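You operate a simulated robot arm through the tools that you are given. There is no shell and no other tool.

You are at the controls of a simulated robot arm. One attempt, no reset.

TASK
Turn the fixture half round, lock it and wipe the dirty flange clean.
Fine: free the red catch first; use the yellow pad and put it back. What is to be rubbed or washed off counts as gone when no trace of it is left.

The check looks at the end state, three seconds after you hand in, the way a careful person would. Anything else that was tipped, shoved, dropped, spilled or broken makes it a failure.

THE ROBOT
A 7-joint arm with a two-finger parallel gripper, fixed in place. Base frame: the origin is at the foot of the arm, x ahead of it, y to its left, z up; the work surface is at about z = -0.003. Units: m, rad, N and s.
With the tool pointing down near the work surface it reaches from about 0.26 to 0.68 m from the base axis. Its first joint turns from -2.897 to 2.897 rad. Payload 2.5 kg.
The TCP is the grasp point between the finger pads, 0.03 m short of the fingertips. In the tool frame z runs along the fingers and y along their closing line. Largest opening 0.094 m; finger width 0.028, thickness 0.01; the body of the gripper, 0.05 by 0.096 m, starts 0.055 m behind the TCP.
Orientation is that of the tool frame in the base frame, as a unit quaternion [w, x, y, z]. With the fingers straight down and closing along the base's y, the tool's x points along the base's -x, its y along +y and its z along -z.

THE INTERFACE
- The arm moves only by the tool servo_tool. Its argument "deltas" is a list of rows, each a list of 7 numbers: the shift along the base's x, y, z in units of 300 mm (1.0 is 300 mm), then the turn, a rotation vector about the base's x, y, z in units of 60 degrees (1.0 is 60 degrees), then the closure, from 0 (fully open) to 1 (shut). In form: [[tx, ty, tz, ax, ay, az, gripper], ...]. A call has 1 to 20 rows; each row is the pose to reach, as a shift and turn from the pose commanded when the call began. A call with a number of a shift or a turn outside -1 to 1 is refused whole. Each row takes 0.2 s and may step no farther than 0.05 m and 0.15 rad from the row before; otherwise, or with a gripper value out of range, the whole call is refused. A pose out of reach is approached as far as the arm can. The call stops where the force on the tool passes 50 N (or 10 N more than at its start, if that is more) or the arm is blocked; 0.2 s more then pass. Each finger travels about 0.072 m/s and halts on what it meets, pressing with about 25 N; the grip force reading is that of the motor and also rises with nothing between the fingers. The clock runs only during rows and for 0.2 s after the last one: add rows that repeat a pose to give the fingers time. The reply holds the time, the measured pose of the TCP, the force on the tool along the base axes, the opening and the grip force, in the units named above and with some noise, with the torque about the TCP (base axes, N m) and any sound that the robot's microphone picked up.
- Cameras (640 x 400 px; columns grow to the right, rows downward): "scene" is fixed at [0.2136, -0.4977, 0.7981]; the picture's right is [0.98, -0.21, 0.00], its down [-0.12, -0.59, -0.80] and it looks along [0.16, 0.78, -0.60] (base axes); focal length 332 px, centre (320, 200). "wrist" rides on the gripper at [0.076, 0.014, -0.103] in the tool frame; the picture's right is [-0.18, 0.98, 0.00], its down [-0.75, -0.14, -0.64] and it looks along [-0.63, -0.12, 0.77] (tool axes); focal length 243 px, centre (320, 200). There is no depth. A picture from a camera that has moved, and an enlarged one, comes with that camera's place and axes in the base frame and with its lens. The place of the scene camera against the robot may be out by one fixed shift of up to 0.018 m in any direction.
- snapshot(camera): a new picture of that camera. It takes no simulated time.
- inspect(camera, box): a new picture of the part [left, top, right, bottom] of that camera's present view, enlarged. It takes no simulated time.
- finish_job(): hands the job in; it is judged then, once.

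Places have to be worked out from the pictures, the camera data and where the tool is seen. Open the gripper and draw the arm clear of the work before you hand the job in, unless the task says otherwise.

The tools are called after "Request:" as name(argument=value, ...) on one line, values as JSON. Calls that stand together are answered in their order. servo_tool: Moves the arm, as the interface text tells. Its arguments: {"type":"object","properties":{"deltas":{"type":"array","items":{"type":"array","items":{"type":"number"}}}},"required":["deltas"]} The other tools are called the same way: snapshot (camera) takes a picture; inspect (camera, box) takes an enlarged picture of a part of a camera's view; finish_job () hands the job in.

At the start:

```text
clock: 0.0
tool_pos: [0.4895, 0.1564, 0.4083]
ee_rot: [0.001, 0.0, 1.0, 0.0]
contact_force: [1.0, 0.8, -0.2]
ft_torque: [-0.03, -0.01, 0.0]
gripper_width: 0.0942
grasp_force: 0.1
```

scene: 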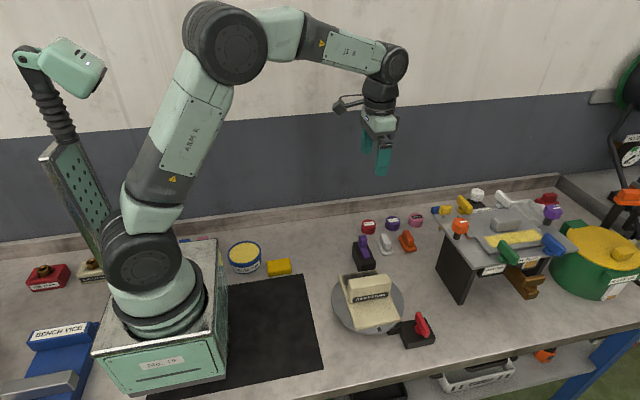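
wrist: 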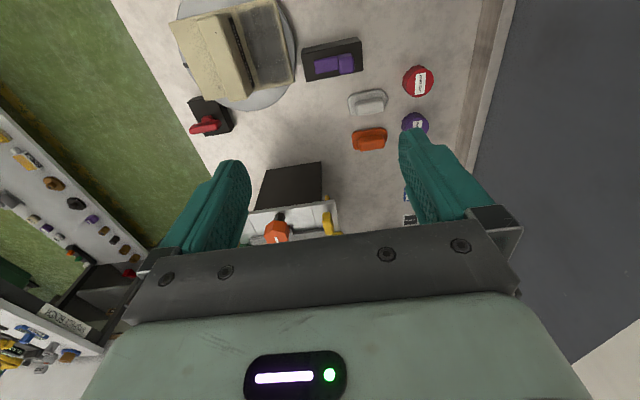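

I start by looking closer at the fixture, the catches and the pads before moving anything.

Request:
inspect(camera="scene", box=[310, 200, 470, 360])

Request:
inspect(camera="scene", box=[420, 170, 580, 310])

Request:
inspect(camera="scene", box=[200, 200, 340, 300])

Request:
inspect(camera="wrist", box=[140, 0, 460, 200])

```text
2.50 times, centred on (390, 280) of scene
camera zoom: at [0.2136, -0.4977, 0.7981], right [0.98, -0.21, 0.0], down [-0.12, -0.59, -0.8], along [0.16, 0.78, -0.6], focal length 830 px, centre (145, 0)
```

zoom: 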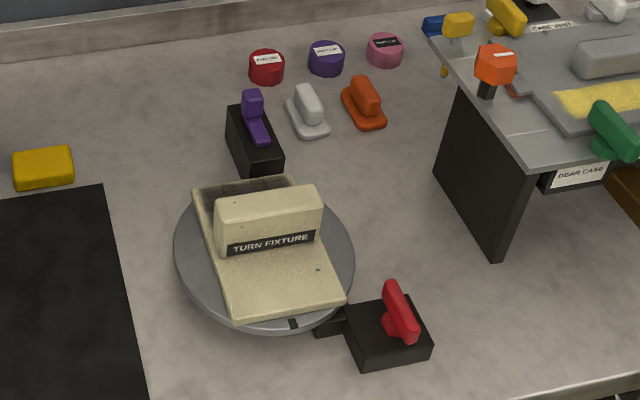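

```text
2.86 times, centred on (500, 240) of scene
camera zoom: at [0.2136, -0.4977, 0.7981], right [0.98, -0.21, 0.0], down [-0.12, -0.59, -0.8], along [0.16, 0.78, -0.6], focal length 949 px, centre (-194, 86)
```

zoom: 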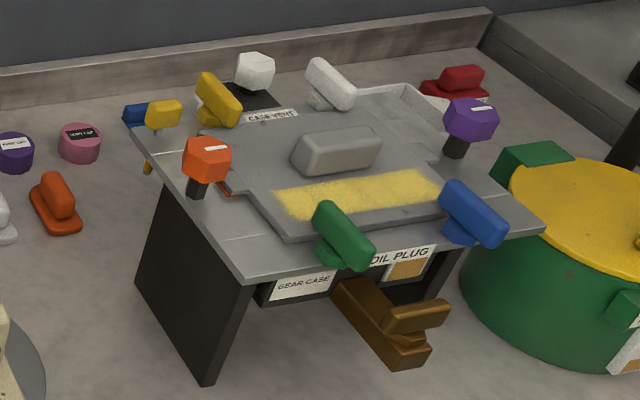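

```text
4.00 times, centred on (270, 250) of scene
camera zoom: at [0.2136, -0.4977, 0.7981], right [0.98, -0.21, 0.0], down [-0.12, -0.59, -0.8], along [0.16, 0.78, -0.6], focal length 1328 px, centre (520, 0)
```

zoom: 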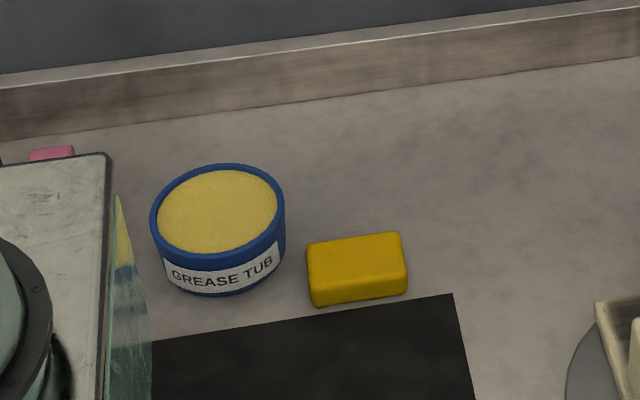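

```text
2.00 times, centred on (300, 100) of wrist
camera zoom: at [0.412, 0.1704, 0.5104], right [0.19, 0.98, 0.0], down [0.75, -0.14, 0.64], along [0.63, -0.12, -0.77], focal length 485 px, centre (360, 400)
```

zoom: 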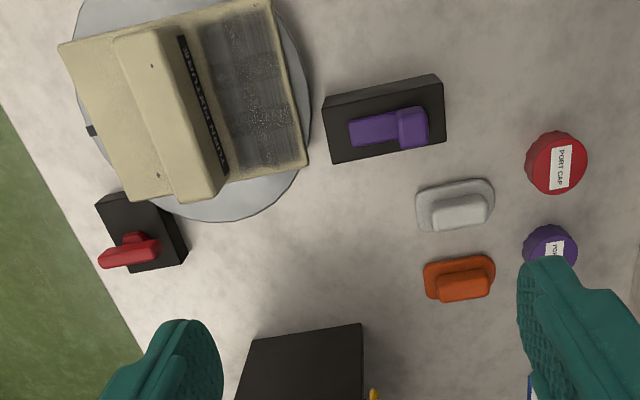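

The pad sits near (0.23, 0.20) and the fixture disc near (0.46, 0.03), radius about 0.10. A red catch is at its front right and a purple one behind it. I move the wrist camera back so it can see the fixture from closer.

Request:
servo_tool(deltas=[[-0.1, -0.04, -0.04, 0, 0, 0, 0], [-0.2, -0.08, -0.08, 0, 0, 0, 0], [-0.3, -0.12, -0.12, 0, 0, 0, 0], [-0.4, -0.16, -0.16, 0, 0, 0, 0], [-0.5, -0.2, -0.2, 0, 0, 0, 0], [-0.6, -0.25, -0.25, 0, 0, 0, 0], [-0.6, -0.25, -0.25, 0, 0, 0, 0]])

Request:
snapshot(camera="wrist")

Request:
snapshot(camera="scene")

```text
clock: 1.6
tool_pos: [0.31, 0.0795, 0.3315]
ee_rot: [0.001, 0.0, 1.0, 0.0]
contact_force: [0.4, -0.2, -0.2]
ft_torque: [0.04, 0.0, -0.03]
gripper_width: 0.0938
grasp_force: 0.0
```

```text
taken
camera wrist: at [0.2333, 0.094, 0.4336], right [0.19, 0.98, 0.0], down [0.75, -0.14, 0.64], along [0.63, -0.12, -0.77], focal length 243 px, centre (320, 200)
```

wrist: 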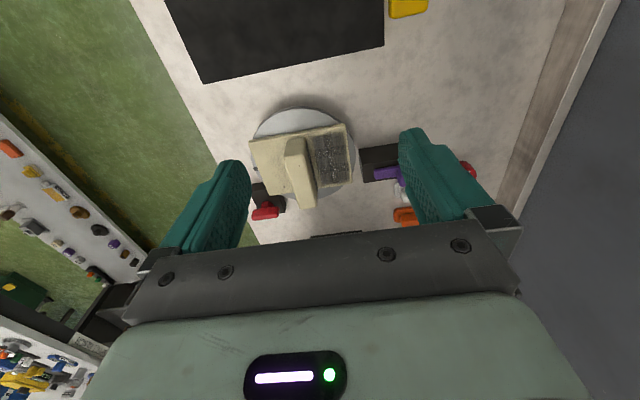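

```text
taken
```

scene: 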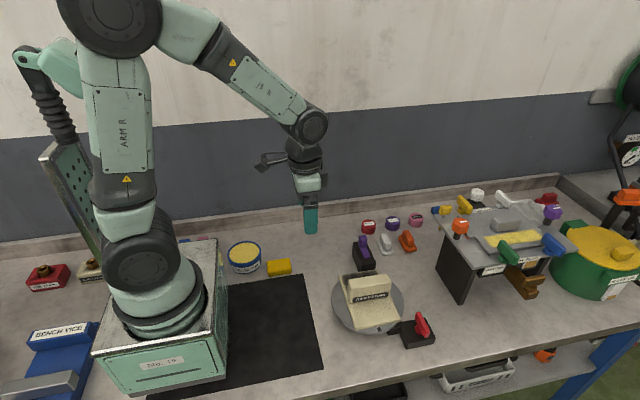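

I enlarge the fixture and both catches in this wrist view.

Request:
inspect(camera="wrist", box=[230, 100, 390, 230])

Request:
inspect(camera="scene", box=[380, 300, 450, 350])

Request:
inspect(camera="scene", box=[330, 225, 420, 280])

Request:
inspect(camera="scene", box=[320, 260, 420, 340])

```text
3.08 times, centred on (310, 165) of wrist
camera zoom: at [0.2333, 0.094, 0.4336], right [0.19, 0.98, 0.0], down [0.75, -0.14, 0.64], along [0.63, -0.12, -0.77], focal length 746 px, centre (351, 308)
```

zoom: 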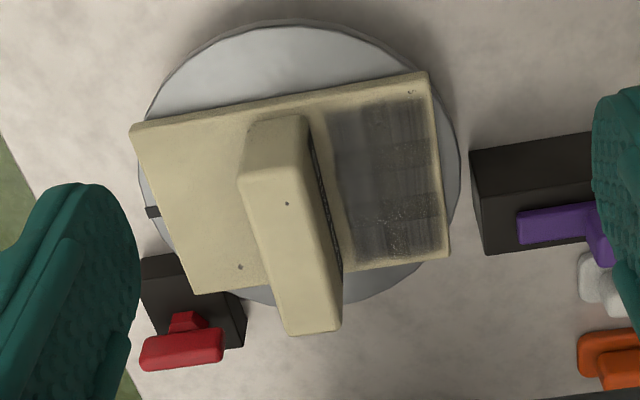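

```text
8.00 times, centred on (415, 325) of scene
camera zoom: at [0.2136, -0.4977, 0.7981], right [0.98, -0.21, 0.0], down [-0.12, -0.59, -0.8], along [0.16, 0.78, -0.6], focal length 2656 px, centre (-440, -800)
```

zoom: 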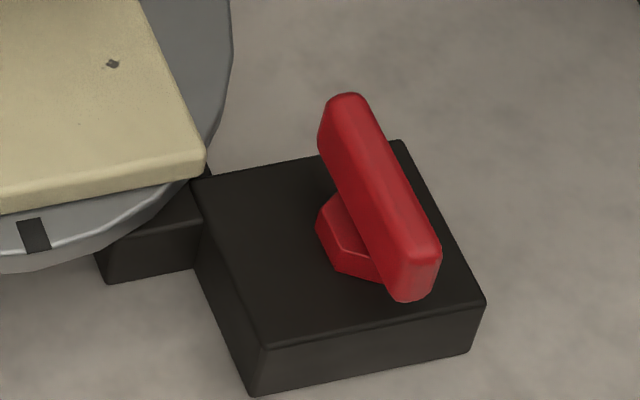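

```text
7.11 times, centred on (375, 252) of scene
camera zoom: at [0.2136, -0.4977, 0.7981], right [0.98, -0.21, 0.0], down [-0.12, -0.59, -0.8], along [0.16, 0.78, -0.6], focal length 2361 px, centre (-71, -173)
```

zoom: 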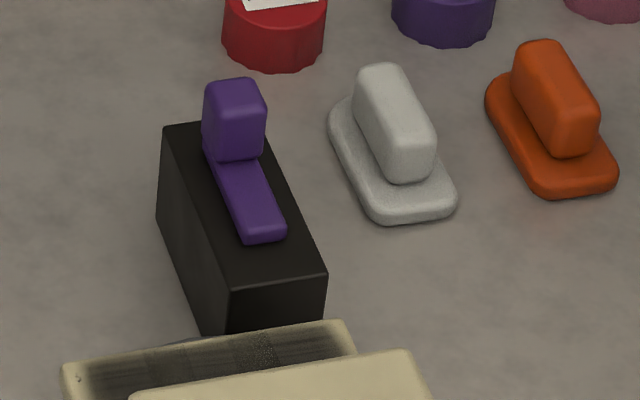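

```text
5.00 times, centred on (370, 300) of scene
camera zoom: at [0.2136, -0.4977, 0.7981], right [0.98, -0.21, 0.0], down [-0.12, -0.59, -0.8], along [0.16, 0.78, -0.6], focal length 1660 px, centre (70, -300)
```

zoom: 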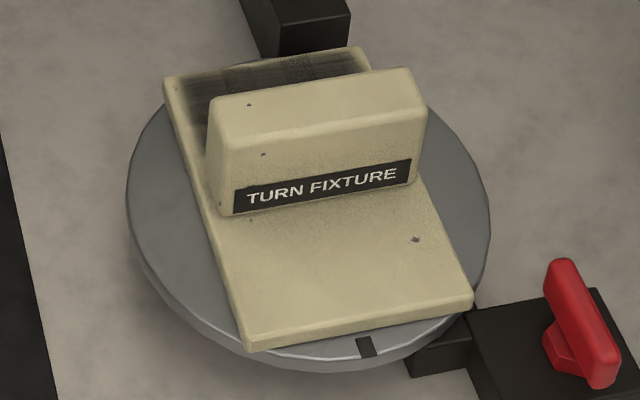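

The red part is a bar handle on a post over a black block, with a black tongue reaching the disc rim. The purple part looks like a slide bolt, and there is a dark slot mark on the disc. I move in above the red catch to see how it works.

Request:
servo_tool(deltas=[[0.1, -0.07, -0.05, 0, 0, 0, 0], [0.2, -0.14, -0.11, 0, 0, 0, 0], [0.3, -0.21, -0.17, 0, 0, 0, 0], [0.4, -0.28, -0.23, 0, 0, 0, 0], [0.5, -0.35, -0.3, 0, 0, 0, 0], [0.6, -0.42, -0.36, 0, 0, 0, 0], [0.7, -0.5, -0.42, 0, 0, 0, 0], [0.733, -0.517, -0.433, 0, 0, 0, 0], [0.733, -0.517, -0.433, 0, 0, 0, 0]])

Request:
snapshot(camera="wrist")

Request:
snapshot(camera="scene")

```text
clock: 3.6
tool_pos: [0.5289, -0.0719, 0.2022]
ee_rot: [0.001, 0.001, 1.0, -0.001]
contact_force: [-0.6, -0.1, -0.4]
ft_torque: [-0.02, -0.01, 0.0]
gripper_width: 0.0941
grasp_force: 0.0
```

```text
taken
camera wrist: at [0.4506, -0.058, 0.3042], right [0.18, 0.98, 0.0], down [0.75, -0.14, 0.64], along [0.63, -0.12, -0.77], focal length 243 px, centre (320, 200)
```

wrist: 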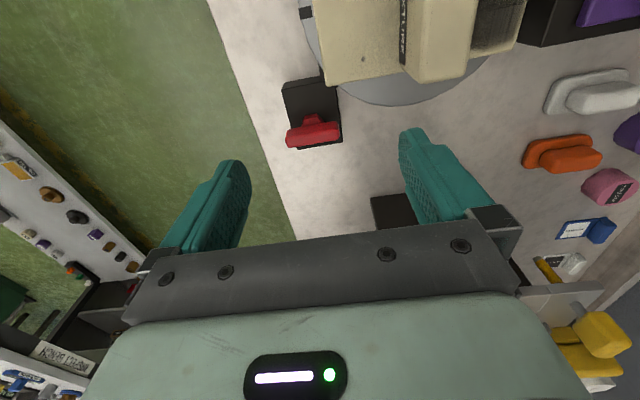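

```text
taken
```

scene: 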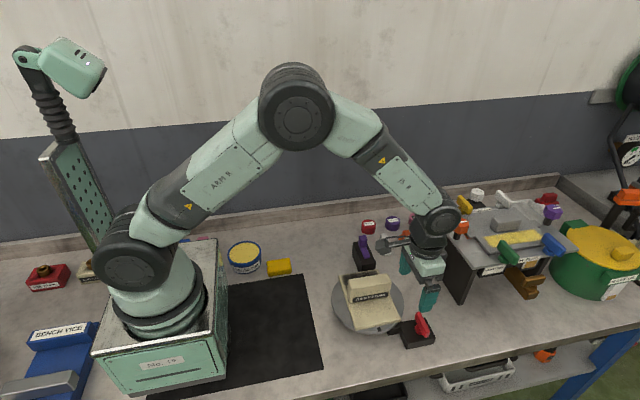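

Request:
inspect(camera="wrist", box=[270, 60, 366, 120])

Request:
inspect(camera="wrist", box=[280, 0, 640, 200])

```text
6.67 times, centred on (318, 90) of wrist
camera zoom: at [0.4506, -0.058, 0.3042], right [0.18, 0.98, 0.0], down [0.75, -0.14, 0.64], along [0.63, -0.12, -0.77], focal length 1618 px, centre (333, 933)
```

zoom: 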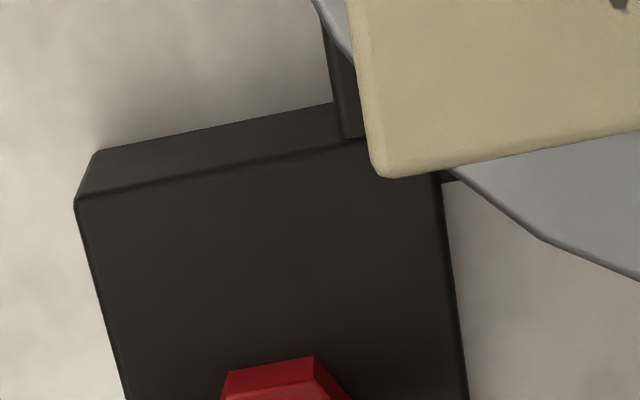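

```text
1.78 times, centred on (460, 100) of wrist
camera zoom: at [0.4506, -0.058, 0.3042], right [0.18, 0.98, 0.0], down [0.75, -0.14, 0.64], along [0.63, -0.12, -0.77], focal length 431 px, centre (71, 378)
```

zoom: 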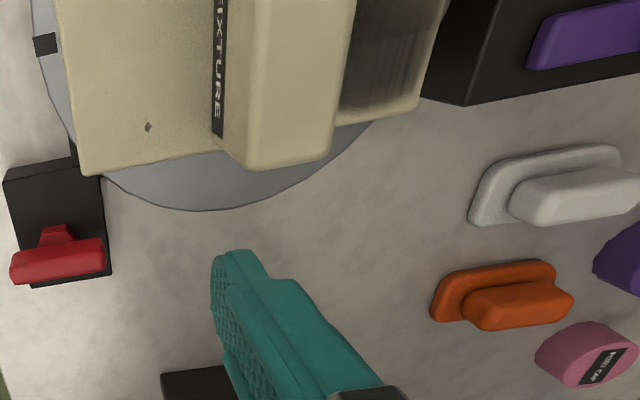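

The red handle needs a closer view, so I enlarge it in both cameras.

Request:
inspect(camera="wrist", box=[270, 95, 366, 155])

Request:
inspect(camera="scene", box=[395, 305, 443, 350])

```text
6.67 times, centred on (318, 125) of wrist
camera zoom: at [0.4506, -0.058, 0.3042], right [0.18, 0.98, 0.0], down [0.75, -0.14, 0.64], along [0.63, -0.12, -0.77], focal length 1618 px, centre (333, 700)
```

zoom: 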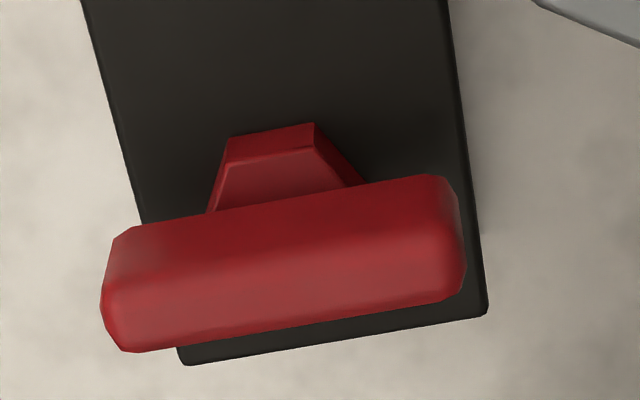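

```text
8.89 times, centred on (419, 328) of scene
camera zoom: at [0.2136, -0.4977, 0.7981], right [0.98, -0.21, 0.0], down [-0.12, -0.59, -0.8], along [0.16, 0.78, -0.6], focal length 2952 px, centre (-560, -933)
```

zoom: 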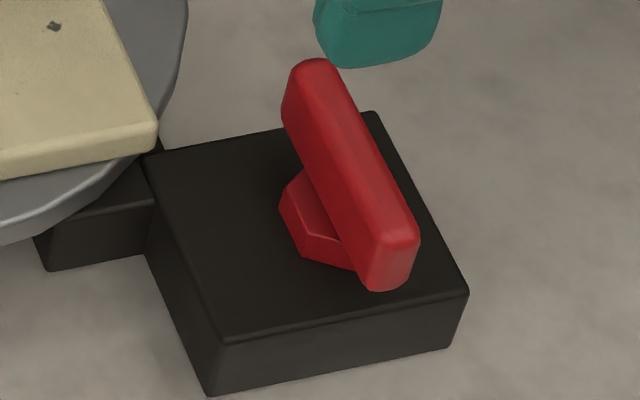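

The red bar is a T-handle on a faceted post at about (0.56, -0.087). Its bar lies along y, so it looks rotary. I turn the tool +90° about vertical so the fingers can straddle the bar, staying high while I do it.

Request:
servo_tool(deltas=[[0.02, -0.01, 0, 0, 0, 0.125, 0], [0.04, -0.02, 0, 0, 0, 0.25, 0], [0.06, -0.03, 0, 0, 0, 0.375, 0], [0.08, -0.04, 0, 0, 0, 0.5, 0], [0.1, -0.05, 0, 0, 0, 0.625, 0], [0.11, -0.05, 0, 0, 0, 0.75, 0]])

Request:
servo_tool(deltas=[[0, 0, 0, 0, 0, 0.125, 0], [0, 0, 0, 0, 0, 0.25, 0], [0, 0, 0, 0, 0, 0.375, 0], [0, 0, 0, 0, 0, 0.5, 0], [0, 0, 0, 0, 0, 0.625, 0], [0, 0, 0, 0, 0, 0.75, 0], [0, 0, 0, 0, 0, 0.75, 0]])

Request:
snapshot(camera="wrist")

```text
clock: 5.0
tool_pos: [0.5611, -0.0892, 0.2034]
ee_rot: [0.001, -0.383, 0.924, 0.001]
contact_force: [0.4, 0.2, 0.9]
ft_torque: [-0.03, 0.0, -0.02]
gripper_width: 0.0939
grasp_force: 0.1
```

```text
clock: 6.6
tool_pos: [0.5623, -0.0885, 0.2032]
ee_rot: [0.0, -0.707, 0.707, 0.001]
contact_force: [0.6, -0.4, -0.3]
ft_torque: [0.0, 0.0, 0.01]
gripper_width: 0.0936
grasp_force: 0.1
```

```text
taken
camera wrist: at [0.5469, -0.1653, 0.3049], right [-0.98, 0.18, 0.0], down [0.14, 0.75, 0.64], along [0.12, 0.63, -0.77], focal length 243 px, centre (320, 200)
```

wrist: 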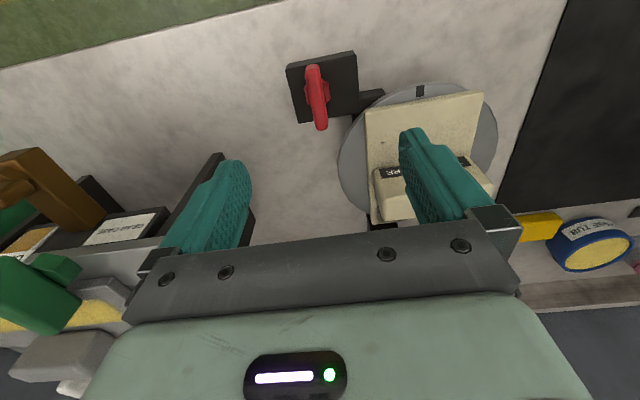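

Request:
inspect(camera="wrist", box=[270, 45, 400, 135])

Request:
inspect(camera="wrist", box=[330, 70, 510, 240])

```text
4.44 times, centred on (335, 90) of wrist
camera zoom: at [0.5469, -0.1653, 0.3049], right [-0.98, 0.18, 0.0], down [0.14, 0.75, 0.64], along [0.12, 0.63, -0.77], focal length 1078 px, centre (253, 689)
```

zoom: 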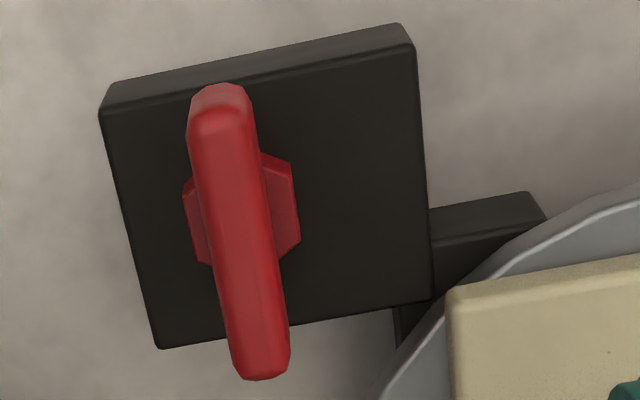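

```text
2.35 times, centred on (420, 155) of wrist
camera zoom: at [0.5469, -0.1653, 0.3049], right [-0.98, 0.18, 0.0], down [0.14, 0.75, 0.64], along [0.12, 0.63, -0.77], focal length 571 px, centre (85, 306)
```

zoom: 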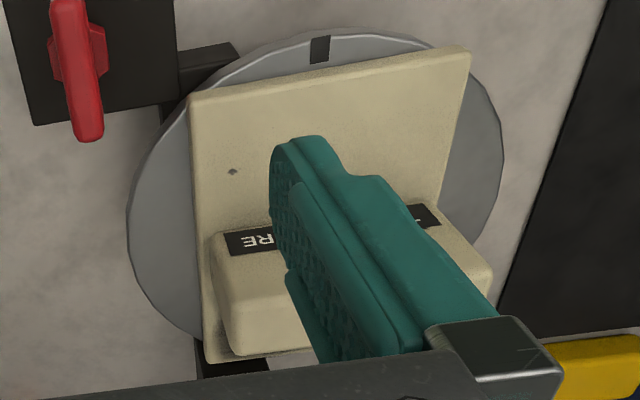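

Triangulating puts the bar's centre at about (0.564, -0.0885), with its top near z 0.053. I descend with the gripper half closed, stopping above the handle to check alignment.

Request:
servo_tool(deltas=[[0.006, 0, -0.12, 0, 0, 0, 0.3], [0.006, 0, -0.24, 0, 0, 0, 0.5], [0.006, 0, -0.36, 0, 0, 0, 0.5], [0.006, 0, -0.36, 0, 0, 0, 0.5]])

Request:
snapshot(camera="wrist")

Request:
inspect(camera="scene", box=[370, 260, 470, 360])

```text
clock: 7.6
tool_pos: [0.5661, -0.09, 0.0961]
ee_rot: [0.0, -0.706, 0.708, 0.0]
contact_force: [-0.7, 0.3, 0.1]
ft_torque: [0.0, -0.01, 0.0]
gripper_width: 0.0471
grasp_force: 0.1
```

```text
taken
camera wrist: at [0.551, -0.1651, 0.1969], right [-0.98, 0.19, 0.0], down [0.14, 0.75, 0.64], along [0.12, 0.63, -0.77], focal length 243 px, centre (320, 200)
```

wrist: 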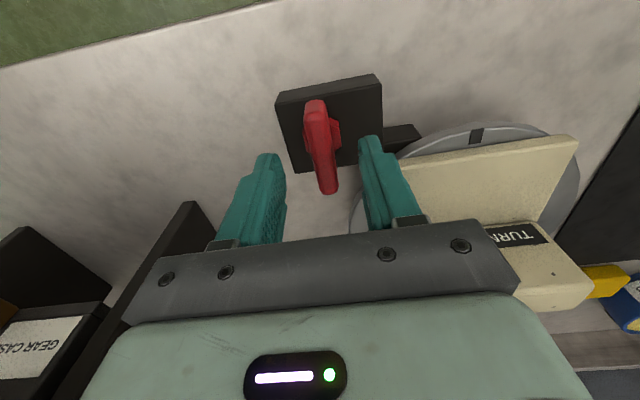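

```text
4.00 times, centred on (420, 310) of scene
camera zoom: at [0.2136, -0.4977, 0.7981], right [0.98, -0.21, 0.0], down [-0.12, -0.59, -0.8], along [0.16, 0.78, -0.6], focal length 1328 px, centre (-80, -240)
```

zoom: 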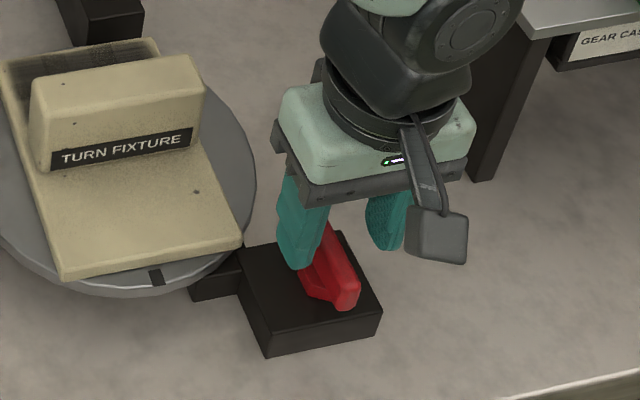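

The fingers straddle the bar, which measures (0.564, -0.0895). I go down to z ≈ 0.068 so the fingertips stay above the post, and then close.

Request:
servo_tool(deltas=[[-0.006, 0.002, -0.05, 0, 0, 0, 0.5], [-0.006, 0.002, -0.093, 0, 0, 0, 0.5], [-0.006, 0.002, -0.093, 0, 0, 0, 0.8], [-0.006, 0.002, -0.093, 0, 0, 0, 1], [-0.006, 0.002, -0.093, 0, 0, 0, 1]])

Request:
snapshot(camera="wrist")

Request:
inspect(camera="scene", box=[370, 260, 470, 360])

```text
clock: 8.8
tool_pos: [0.564, -0.088, 0.0669]
ee_rot: [0.003, -0.706, 0.708, -0.002]
contact_force: [29.5, -0.9, -13.5]
ft_torque: [-0.57, -0.63, -0.04]
gripper_width: 0.0258
grasp_force: 45.5
```

```text
taken
camera wrist: at [0.5486, -0.1655, 0.1681], right [-0.98, 0.19, -0.01], down [0.14, 0.75, 0.64], along [0.12, 0.63, -0.77], focal length 243 px, centre (320, 200)
```

wrist: 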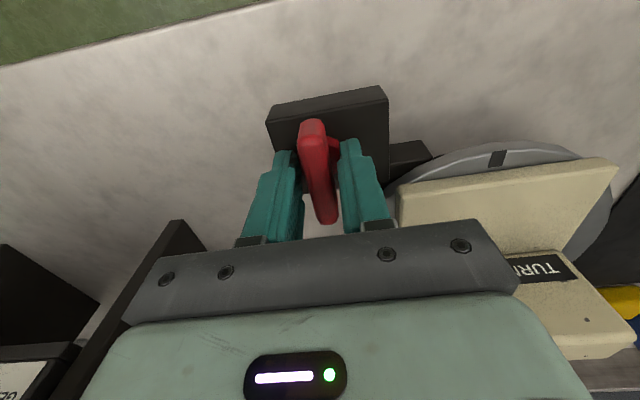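

```text
4.00 times, centred on (420, 310) of scene
camera zoom: at [0.2136, -0.4977, 0.7981], right [0.98, -0.21, 0.0], down [-0.12, -0.59, -0.8], along [0.16, 0.78, -0.6], focal length 1328 px, centre (-80, -240)
```

zoom: 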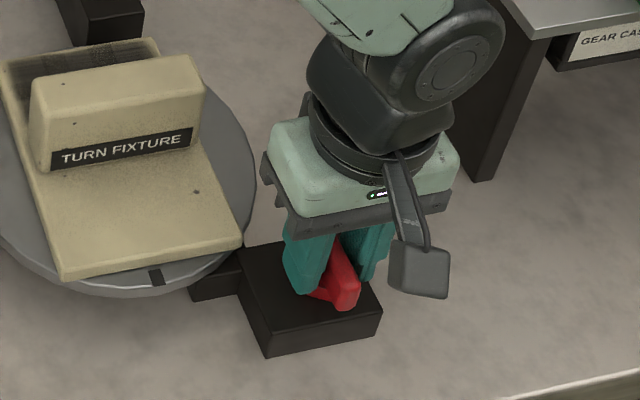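

The opening of 0.026 with a 30 N sideways load suggests the fingertips caught the post unevenly. I open, rise about 9 mm, shift slightly +x and close again.

Request:
servo_tool(deltas=[[0, 0, 0, 0, 0, 0, 0.5], [0.0, 0, 0.03, 0, 0, 0, 0.5], [0.005, 0, 0.03, 0, 0, 0, 0.8], [0.005, 0, 0.03, 0, 0, 0, 0.9], [0.005, 0, 0.03, 0, 0, 0, 0.9]])

Request:
inspect(camera="wrist", box=[220, 80, 420, 260])

```text
clock: 10.0
tool_pos: [0.5627, -0.0888, 0.0772]
ee_rot: [0.003, -0.706, 0.708, -0.001]
contact_force: [11.6, -1.4, 0.1]
ft_torque: [0.17, -0.13, 0.03]
gripper_width: 0.0161
grasp_force: 6.1
```

```text
2.22 times, centred on (320, 170) of wrist
camera zoom: at [0.5482, -0.1652, 0.1786], right [-0.98, 0.19, 0.0], down [0.14, 0.75, 0.64], along [0.12, 0.63, -0.77], focal length 539 px, centre (320, 267)
```

zoom: 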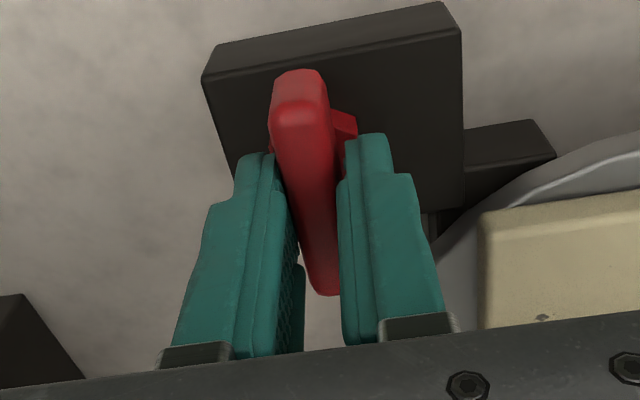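

The fingers now hold the bar at a width of 0.016. I close fully and try a small twist to find which way the handle turns.

Request:
servo_tool(deltas=[[-0.003, 0, 0, 0, 0, 0, 1], [-0.003, 0, 0, 0, 0, 0, 1], [-0.003, 0, 0, 0, 0, 0.06, 1], [-0.003, 0, 0, 0, 0, 0.12, 1], [-0.003, 0, 0, 0, 0, 0.18, 1]])

Request:
inspect(camera="wrist", box=[220, 80, 420, 260])

```text
clock: 11.2
tool_pos: [0.5646, -0.0889, 0.0767]
ee_rot: [-0.004, 0.77, -0.638, 0.002]
contact_force: [41.4, 3.4, -22.7]
ft_torque: [-0.37, 0.17, -0.06]
gripper_width: 0.0137
grasp_force: 45.0
```

```text
2.22 times, centred on (320, 170) of wrist
camera zoom: at [0.5631, -0.1667, 0.1785], right [-1.0, 0.0, -0.01], down [-0.01, 0.76, 0.65], along [0.01, 0.65, -0.76], focal length 539 px, centre (320, 267)
```

zoom: 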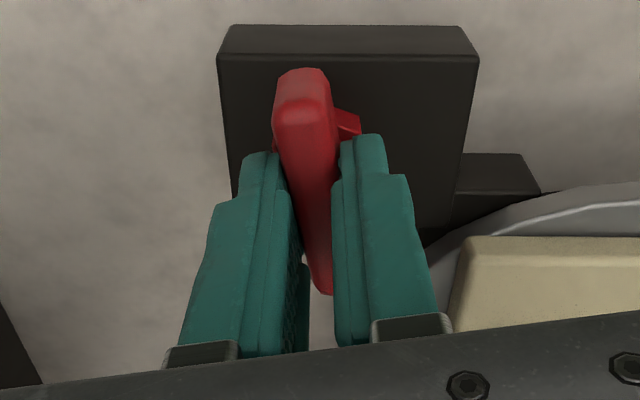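

The bar turned about 10° with the tool and almost no resisting torque, so this direction works. The 41 N along x means the tool sits slightly off the knob axis, so I shift +x a little and check the load before going on.

Request:
servo_tool(deltas=[[0.007, 0, 0.0, 0, 0, 0, 1], [0.007, 0, 0.0, 0, 0, 0, 1]])

```text
clock: 11.8
tool_pos: [0.5637, -0.0893, 0.0772]
ee_rot: [-0.001, 0.769, -0.639, 0.0]
contact_force: [25.0, 1.1, -8.9]
ft_torque: [1.32, 0.05, -0.02]
gripper_width: 0.0141
grasp_force: 45.2
```

The load drops as I shift +x, so I shift a bit more.

Request:
servo_tool(deltas=[[0.008, 0, 0.003, 0, 0, 0, 1], [0.008, 0, 0.003, 0, 0, 0, 1]])

```text
clock: 12.4
tool_pos: [0.5645, -0.0891, 0.0772]
ee_rot: [0.002, 0.771, -0.637, -0.002]
contact_force: [-10.8, 6.7, 6.2]
ft_torque: [-0.81, -0.69, 0.01]
gripper_width: 0.0137
grasp_force: 44.8
```

The load is balanced now. I keep turning the handle in the same direction in steps.

Request:
servo_tool(deltas=[[-0.003, 0, 0, 0, 0, 0.1, 1], [-0.003, 0, 0, 0, 0, 0.2, 1], [-0.003, 0, 0, 0, 0, 0.3, 1], [-0.003, 0, 0, 0, 0, 0.4, 1], [-0.003, 0, 0, 0, 0, 0.5, 1]])

Request:
snapshot(camera="wrist")

Request:
inspect(camera="scene", box=[370, 260, 470, 360])

```text
clock: 13.6
tool_pos: [0.5652, -0.0896, 0.0775]
ee_rot: [0.0, 0.909, -0.417, 0.0]
contact_force: [-4.8, 2.9, 2.3]
ft_torque: [0.72, 0.68, 0.01]
gripper_width: 0.014
grasp_force: 44.9
```

```text
taken
camera wrist: at [0.6035, -0.1557, 0.1788], right [-0.86, -0.5, 0.0], down [-0.39, 0.66, 0.64], along [-0.32, 0.56, -0.77], focal length 243 px, centre (320, 200)
```

wrist: 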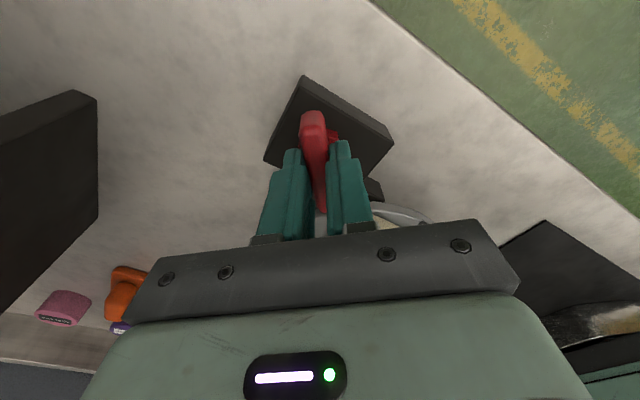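

```text
4.00 times, centred on (420, 310) of scene
camera zoom: at [0.2136, -0.4977, 0.7981], right [0.98, -0.21, 0.0], down [-0.12, -0.59, -0.8], along [0.16, 0.78, -0.6], focal length 1328 px, centre (-80, -240)
```

zoom: 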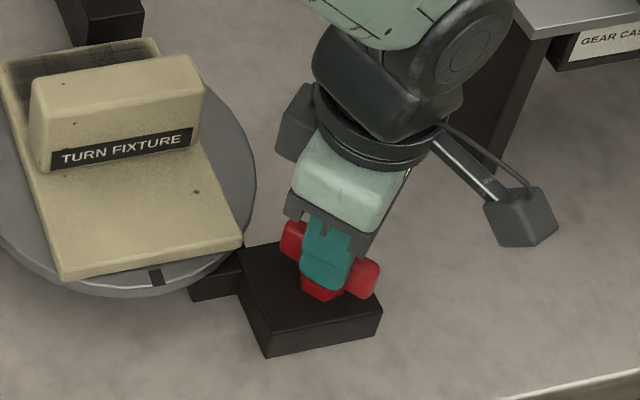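

The handle follows freely and is now at about 40°. I continue toward 90°.

Request:
servo_tool(deltas=[[0, 0, 0, 0, 0, 0.1, 1], [0, 0, 0, 0, 0, 0.2, 1], [0, 0, 0, 0, 0, 0.3, 1], [0, 0, 0, 0, 0, 0.4, 1], [0, 0, 0, 0, 0, 0.5, 1], [0, 0, 0, 0, 0, 0.6, 1], [0, 0, 0, 0, 0, 0.7, 1], [0, 0, 0, 0, 0, 0.8, 1]])

Request:
snapshot(camera="wrist")

Request:
inspect(camera="scene", box=[370, 260, 470, 360])

```text
clock: 15.4
tool_pos: [0.5659, -0.0881, 0.0773]
ee_rot: [0.0, 1.0, -0.01, -0.002]
contact_force: [-11.6, 12.3, -6.4]
ft_torque: [0.02, -1.12, -0.03]
gripper_width: 0.0138
grasp_force: 44.7
```

```text
taken
camera wrist: at [0.641, -0.1039, 0.1787], right [-0.2, -0.98, 0.0], down [-0.75, 0.15, 0.64], along [-0.63, 0.13, -0.76], focal length 243 px, centre (320, 200)
```

wrist: 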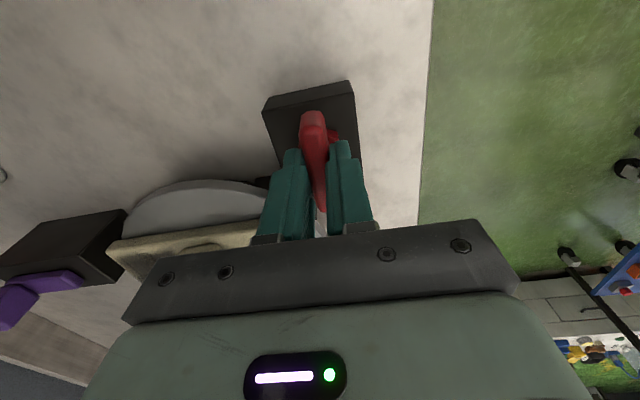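

```text
4.00 times, centred on (420, 310) of scene
camera zoom: at [0.2136, -0.4977, 0.7981], right [0.98, -0.21, 0.0], down [-0.12, -0.59, -0.8], along [0.16, 0.78, -0.6], focal length 1328 px, centre (-80, -240)
```

zoom: 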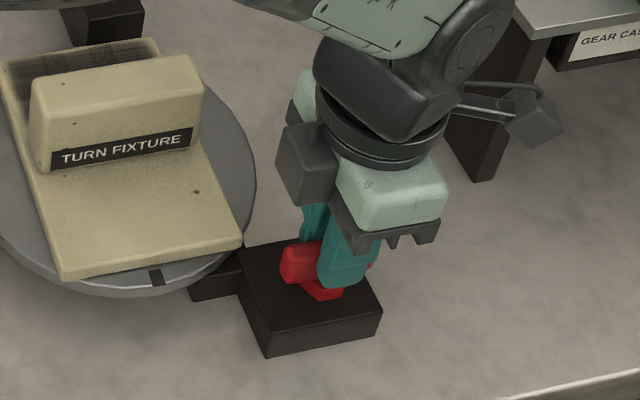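

The bar is at about 90° but the tongue looks unchanged. I go a few degrees further to feel for a stop.

Request:
servo_tool(deltas=[[0, 0, 0, 0, 0, 0.06, 1], [0, 0, 0, 0, 0, 0.12, 1], [0, 0, 0, 0, 0, 0.18, 1]])

Request:
inspect(camera="wrist", box=[220, 70, 420, 250])

Request:
inspect(camera="scene", box=[370, 260, 470, 360])

```text
clock: 16.2
tool_pos: [0.5662, -0.0889, 0.0778]
ee_rot: [-0.002, 0.997, 0.083, -0.001]
contact_force: [-2.9, 17.2, -17.2]
ft_torque: [0.14, 0.51, -1.59]
gripper_width: 0.0179
grasp_force: 45.3
```

```text
2.22 times, centred on (320, 160) of wrist
camera zoom: at [0.6437, -0.0896, 0.1789], right [-0.02, -1.0, 0.0], down [-0.77, 0.01, 0.64], along [-0.64, 0.01, -0.77], focal length 539 px, centre (320, 289)
```

zoom: 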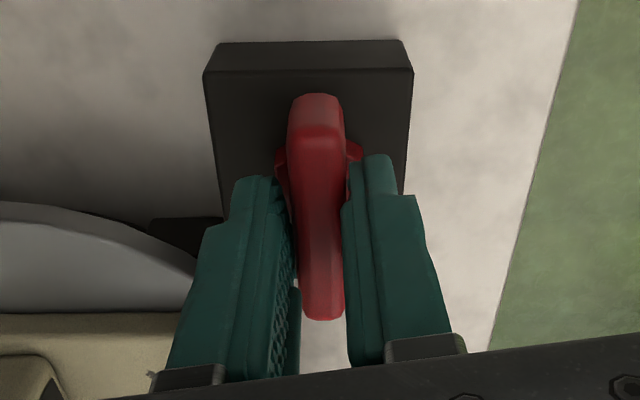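

```text
4.00 times, centred on (420, 310) of scene
camera zoom: at [0.2136, -0.4977, 0.7981], right [0.98, -0.21, 0.0], down [-0.12, -0.59, -0.8], along [0.16, 0.78, -0.6], focal length 1328 px, centre (-80, -240)
```

zoom: 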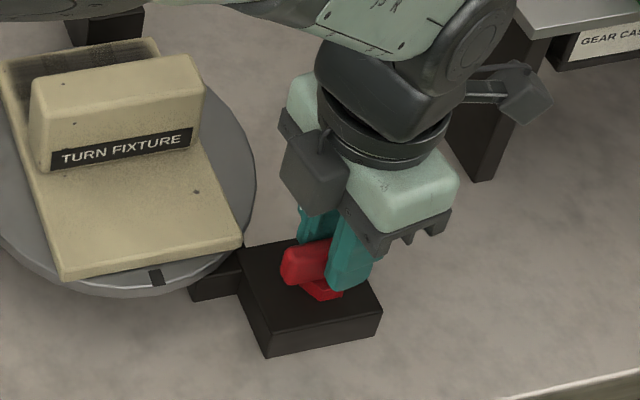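

Torque rose to 1.6 N m and the fingers began slipping, so the handle's end stop is at 90°. I ease back, open and rise.

Request:
servo_tool(deltas=[[0, 0, 0, 0, 0, -0.1, 1], [0, 0, 0, 0, 0, -0.16, 0.8], [0, 0, 0, 0, 0, -0.16, 0.5], [0, 0, 0.1, 0, 0, -0.16, 0.5], [0, 0, 0.25, 0, 0, -0.16, 0.5], [0, 0, 0.4, 0, 0, -0.16, 0.5], [0, 0, 0.5, 0, 0, -0.16, 0.3], [0, 0, 0.5, 0, 0, -0.16, 0]])

Request:
snapshot(camera="wrist")

Request:
snapshot(camera="scene")

```text
clock: 18.0
tool_pos: [0.5665, -0.0878, 0.2266]
ee_rot: [0.001, 1.0, -0.001, -0.001]
contact_force: [0.3, 0.7, -0.4]
ft_torque: [-0.02, -0.02, 0.0]
gripper_width: 0.094
grasp_force: 0.0
```

```text
taken
camera wrist: at [0.6416, -0.1021, 0.3288], right [-0.19, -0.98, 0.0], down [-0.75, 0.14, 0.64], along [-0.63, 0.12, -0.77], focal length 243 px, centre (320, 200)
```

wrist: 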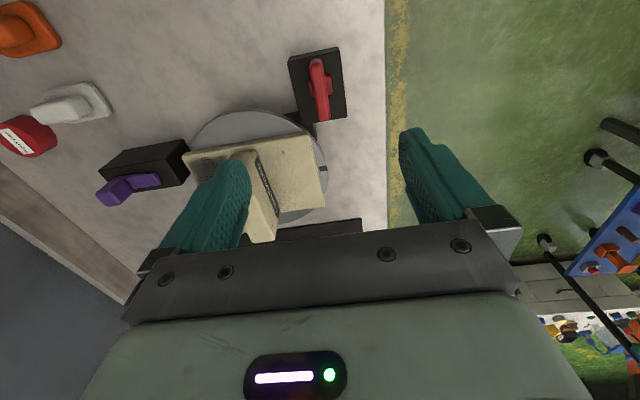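

```text
taken
```

scene: 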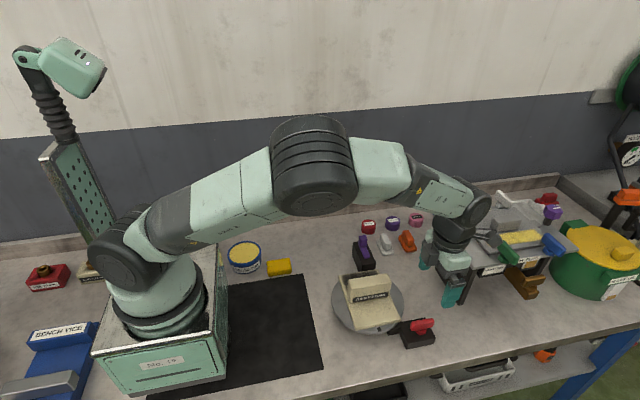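

The red handle now lies along x. I look at it and the purple bolt enlarged.

Request:
inspect(camera="wrist", box=[90, 30, 370, 210])

Request:
inspect(camera="scene", box=[320, 220, 460, 360])

```text
2.22 times, centred on (230, 120) of wrist
camera zoom: at [0.6416, -0.1021, 0.3288], right [-0.19, -0.98, 0.0], down [-0.75, 0.14, 0.64], along [-0.63, 0.12, -0.77], focal length 539 px, centre (520, 378)
```

zoom: 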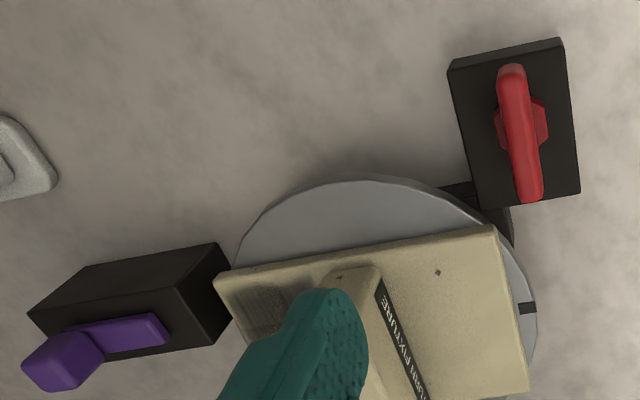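

```text
2.86 times, centred on (390, 290) of scene
camera zoom: at [0.2136, -0.4977, 0.7981], right [0.98, -0.21, 0.0], down [-0.12, -0.59, -0.8], along [0.16, 0.78, -0.6], focal length 949 px, centre (120, -57)
```

zoom: 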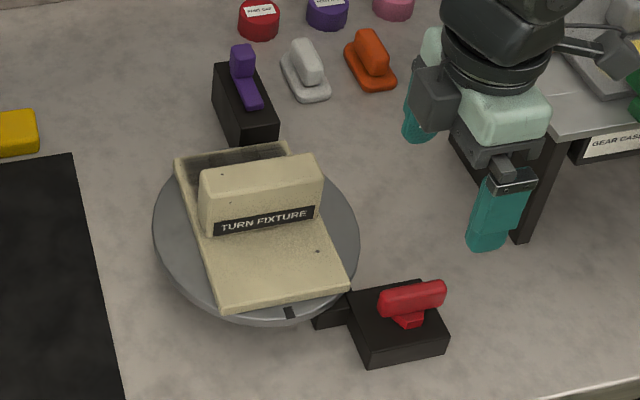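

By my estimate the plate is axis-aligned and centred near (0.457, 0.020), the index mark points toward -y, and the purple bolt lies along x ≈ 0.498 pointing -y. I move over to see the purple bolt and the fixture from the front before turning anything.

Request:
servo_tool(deltas=[[0, 0.07, 0, 0, 0, -0.12, 0], [-0.02, 0.14, 0, 0, 0, -0.24, 0], [-0.05, 0.21, 0, 0, 0, -0.36, 0], [-0.08, 0.28, 0, 0, 0, -0.48, 0], [-0.11, 0.35, 0, 0, 0, -0.6, 0], [-0.14, 0.42, 0, 0, 0, -0.72, 0], [-0.17, 0.5, 0, 0, 0, -0.84, 0], [-0.2, 0.58, 0, 0, 0, -0.96, 0], [-0.22, 0.64, 0, 0, 0, -0.96, 0], [-0.22, 0.74, -0.1, 0, 0, -0.96, 0]])

Request:
servo_tool(deltas=[[0, 0, -0.05, 0, 0, -0.12, 0], [0, 0, -0.1, 0, 0, -0.24, 0], [0, 0, -0.15, 0, 0, -0.36, 0], [0, 0, -0.15, 0, 0, -0.48, 0], [0, 0, -0.15, 0, 0, -0.54, 0], [0, 0, -0.15, 0, 0, -0.54, 0]])

Request:
snapshot(camera="wrist")

Request:
snapshot(camera="scene")

```text
clock: 20.2
tool_pos: [0.4981, 0.1314, 0.1974]
ee_rot: [-0.001, 0.876, -0.483, 0.0]
contact_force: [0.0, -0.7, -0.1]
ft_torque: [-0.02, 0.03, -0.03]
gripper_width: 0.0939
grasp_force: 0.1
```

```text
clock: 21.6
tool_pos: [0.4993, 0.1321, 0.1519]
ee_rot: [0.001, -0.707, 0.707, 0.001]
contact_force: [-0.3, -0.5, 0.6]
ft_torque: [0.0, -0.03, 0.03]
gripper_width: 0.0938
grasp_force: 0.1
```

```text
taken
camera wrist: at [0.4842, 0.0567, 0.2542], right [-0.98, 0.19, 0.0], down [0.14, 0.75, 0.64], along [0.12, 0.63, -0.77], focal length 243 px, centre (320, 200)
```

wrist: 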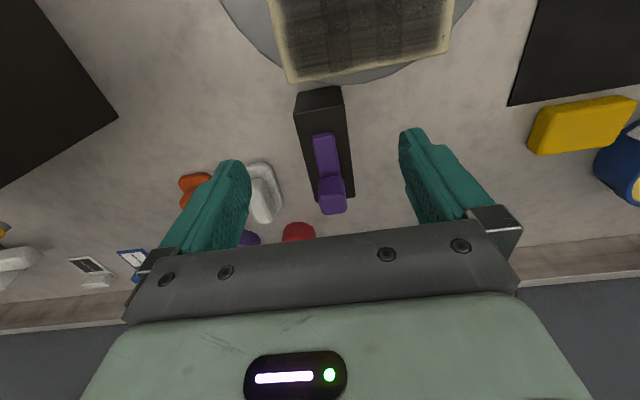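

```text
taken
```

scene: 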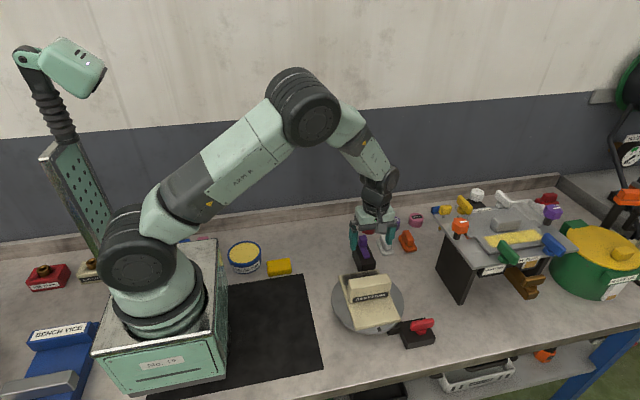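

Request:
inspect(camera="wrist", box=[240, 0, 460, 220])

Request:
inspect(camera="wrist", box=[290, 80, 370, 220])

```text
1.82 times, centred on (350, 110) of wrist
camera zoom: at [0.4842, 0.0567, 0.2542], right [-0.98, 0.19, 0.0], down [0.14, 0.75, 0.64], along [0.12, 0.63, -0.77], focal length 441 px, centre (266, 364)
```

zoom: 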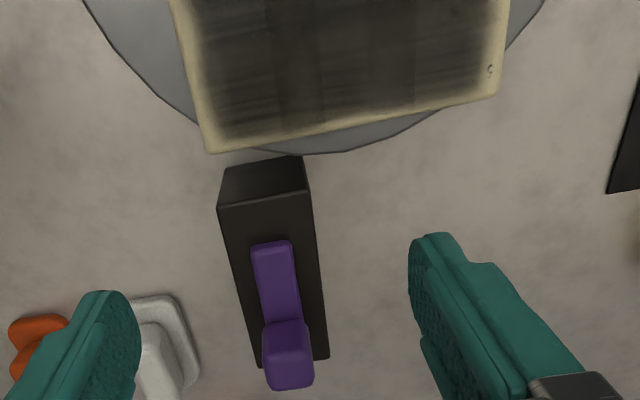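

```text
2.86 times, centred on (330, 150) of wrist
camera zoom: at [0.4842, 0.0567, 0.2542], right [-0.98, 0.19, 0.0], down [0.14, 0.75, 0.64], along [0.12, 0.63, -0.77], focal length 693 px, centre (291, 343)
```

zoom: 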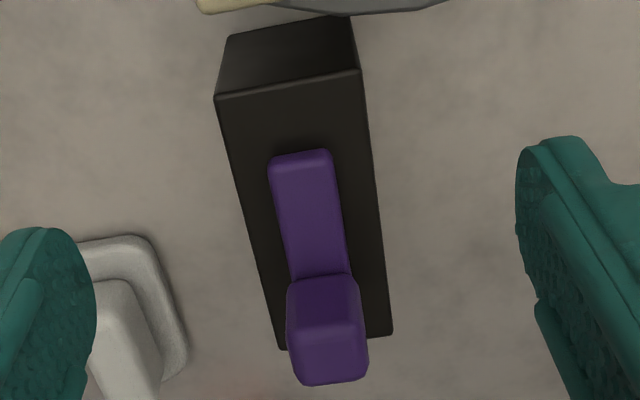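

The purple bolt sits on top of its housing, with its tongue at z ≈ 0.056, and slides along y toward the fixture. The plate top is at about z 0.052. Next I view the upright block from behind so I can measure it for grasping.

Request:
servo_tool(deltas=[[0, 0, 0.15, 0, 0, -0.12, 0], [-0.04, -0.02, 0.25, 0, 0, -0.24, 0], [-0.1, -0.08, 0.33, 0, 0, -0.36, 0], [-0.16, -0.15, 0.333, 0, 0, -0.48, 0], [-0.22, -0.22, 0.333, 0, 0, -0.6, 0], [-0.28, -0.29, 0.333, 0, 0, -0.72, 0], [-0.333, -0.373, 0.333, 0, 0, -0.84, 0]])

Request:
servo_tool(deltas=[[0, 0, 0, 0, 0, -0.12, 0], [0, 0, 0, 0, 0, -0.24, 0], [0, 0, 0, 0, 0, -0.36, 0], [0, 0, 0, 0, 0, -0.48, 0], [0, 0, 0, 0, 0, -0.6, 0], [0, 0, 0, 0, 0, -0.66, 0], [0, 0, 0, 0, 0, -0.66, 0]])

Request:
snapshot(camera="wrist")

Request:
inspect(camera="wrist", box=[200, 40, 440, 200])

```text
clock: 23.2
tool_pos: [0.3982, 0.0204, 0.2534]
ee_rot: [0.001, -0.337, 0.941, 0.0]
contact_force: [0.0, 0.1, 0.0]
ft_torque: [0.0, 0.0, 0.02]
gripper_width: 0.0941
grasp_force: 0.0
```

```text
clock: 24.8
tool_pos: [0.4004, 0.0217, 0.2533]
ee_rot: [0.001, 0.001, 1.0, 0.0]
contact_force: [1.3, -0.4, 0.3]
ft_torque: [0.0, 0.03, -0.03]
gripper_width: 0.0941
grasp_force: 0.0
```

```text
taken
camera wrist: at [0.3227, 0.0362, 0.3538], right [0.19, 0.98, 0.0], down [0.75, -0.14, 0.64], along [0.63, -0.12, -0.77], focal length 243 px, centre (320, 200)
```

wrist: 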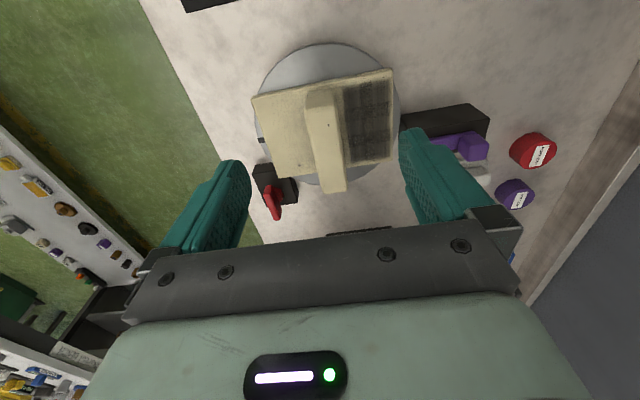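

```text
2.50 times, centred on (320, 120) of wrist
camera zoom: at [0.3227, 0.0362, 0.3538], right [0.19, 0.98, 0.0], down [0.75, -0.14, 0.64], along [0.63, -0.12, -0.77], focal length 606 px, centre (320, 400)
```

zoom: 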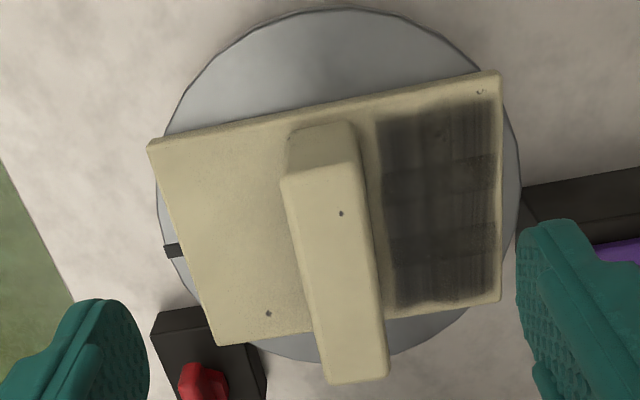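

The upright block spans x 0.408–0.516 and y 0.004–0.034, with its top near z 0.105. I straddle it centred on (0.457, 0.0195), fingertips just above the plate, and grip.

Request:
servo_tool(deltas=[[0.09, -0.003, -0.1, 0, 0, 0, 0], [0.189, -0.007, -0.2, 0, 0, 0, 0], [0.189, -0.007, -0.32, 0, 0, 0, 0], [0.189, -0.007, -0.43, 0, 0, 0, 0.2], [0.189, -0.007, -0.538, 0, 0, 0, 0.4], [0.189, -0.007, -0.538, 0, 0, 0, 0.5]])

Request:
servo_tool(deltas=[[0, 0, 0, 0, 0, 0, 0.65], [0, 0, 0, 0, 0, 0, 0.75], [0, 0, 0, 0, 0, 0, 1]])

Request:
snapshot(camera="wrist")

```text
clock: 26.2
tool_pos: [0.4555, 0.0192, 0.0891]
ee_rot: [0.001, 0.001, 1.0, 0.0]
contact_force: [0.1, 0.9, -0.7]
ft_torque: [0.04, -0.01, -0.01]
gripper_width: 0.0469
grasp_force: 0.1
```

```text
clock: 27.0
tool_pos: [0.4548, 0.0199, 0.0895]
ee_rot: [0.001, 0.0, 1.0, 0.0]
contact_force: [5.1, 9.6, -11.5]
ft_torque: [-0.28, -0.3, 0.06]
gripper_width: 0.0384
grasp_force: 45.7
```

```text
taken
camera wrist: at [0.3785, 0.0343, 0.1909], right [0.18, 0.98, 0.0], down [0.75, -0.14, 0.64], along [0.63, -0.12, -0.77], focal length 243 px, centre (320, 200)
```

wrist: 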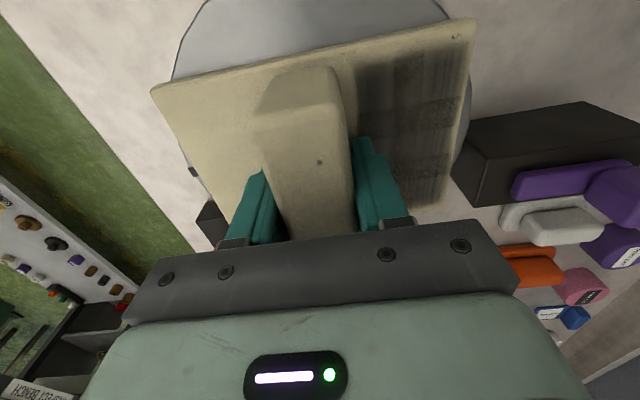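

The gripper holds the block at width 0.038 and the load is small. I try a first small turn and watch the forces.

Request:
servo_tool(deltas=[[0, 0, 0, 0, 0, 0.06, 1], [0, 0, 0, 0, 0, 0.12, 1], [0, 0, 0, 0, 0, 0.18, 1]])

Request:
inspect(camera="scene", box=[320, 240, 460, 360])

```text
clock: 27.8
tool_pos: [0.4557, 0.0192, 0.0892]
ee_rot: [-0.001, -0.095, 0.996, 0.0]
contact_force: [5.8, 12.2, -33.1]
ft_torque: [-0.29, -0.1, -0.01]
gripper_width: 0.0384
grasp_force: 44.3
```

```text
3.33 times, centred on (390, 300) of scene
camera zoom: at [0.2136, -0.4977, 0.7981], right [0.98, -0.21, 0.0], down [-0.12, -0.59, -0.8], along [0.16, 0.78, -0.6], focal length 1107 px, centre (87, -133)
```

zoom: 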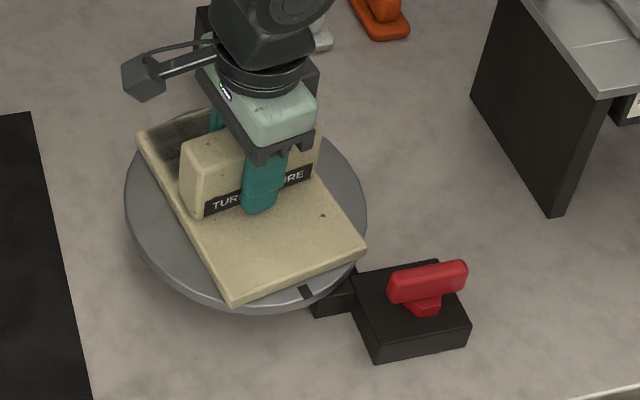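

The fixture turns freely, so the red catch is released. I continue in the same direction, checking forces along the way.

Request:
servo_tool(deltas=[[0, 0, 0.003, 0, 0, 0.1, 1], [0, 0, 0.003, 0, 0, 0.2, 1], [0, 0, 0.003, 0, 0, 0.3, 1], [0, 0, 0.003, 0, 0, 0.4, 1], [0, 0, 0.003, 0, 0, 0.5, 1]])

```text
clock: 29.0
tool_pos: [0.4574, 0.0166, 0.0917]
ee_rot: [-0.002, -0.348, 0.937, -0.001]
contact_force: [-4.4, -11.9, -31.8]
ft_torque: [0.37, 0.04, -0.09]
gripper_width: 0.0385
grasp_force: 45.4
```

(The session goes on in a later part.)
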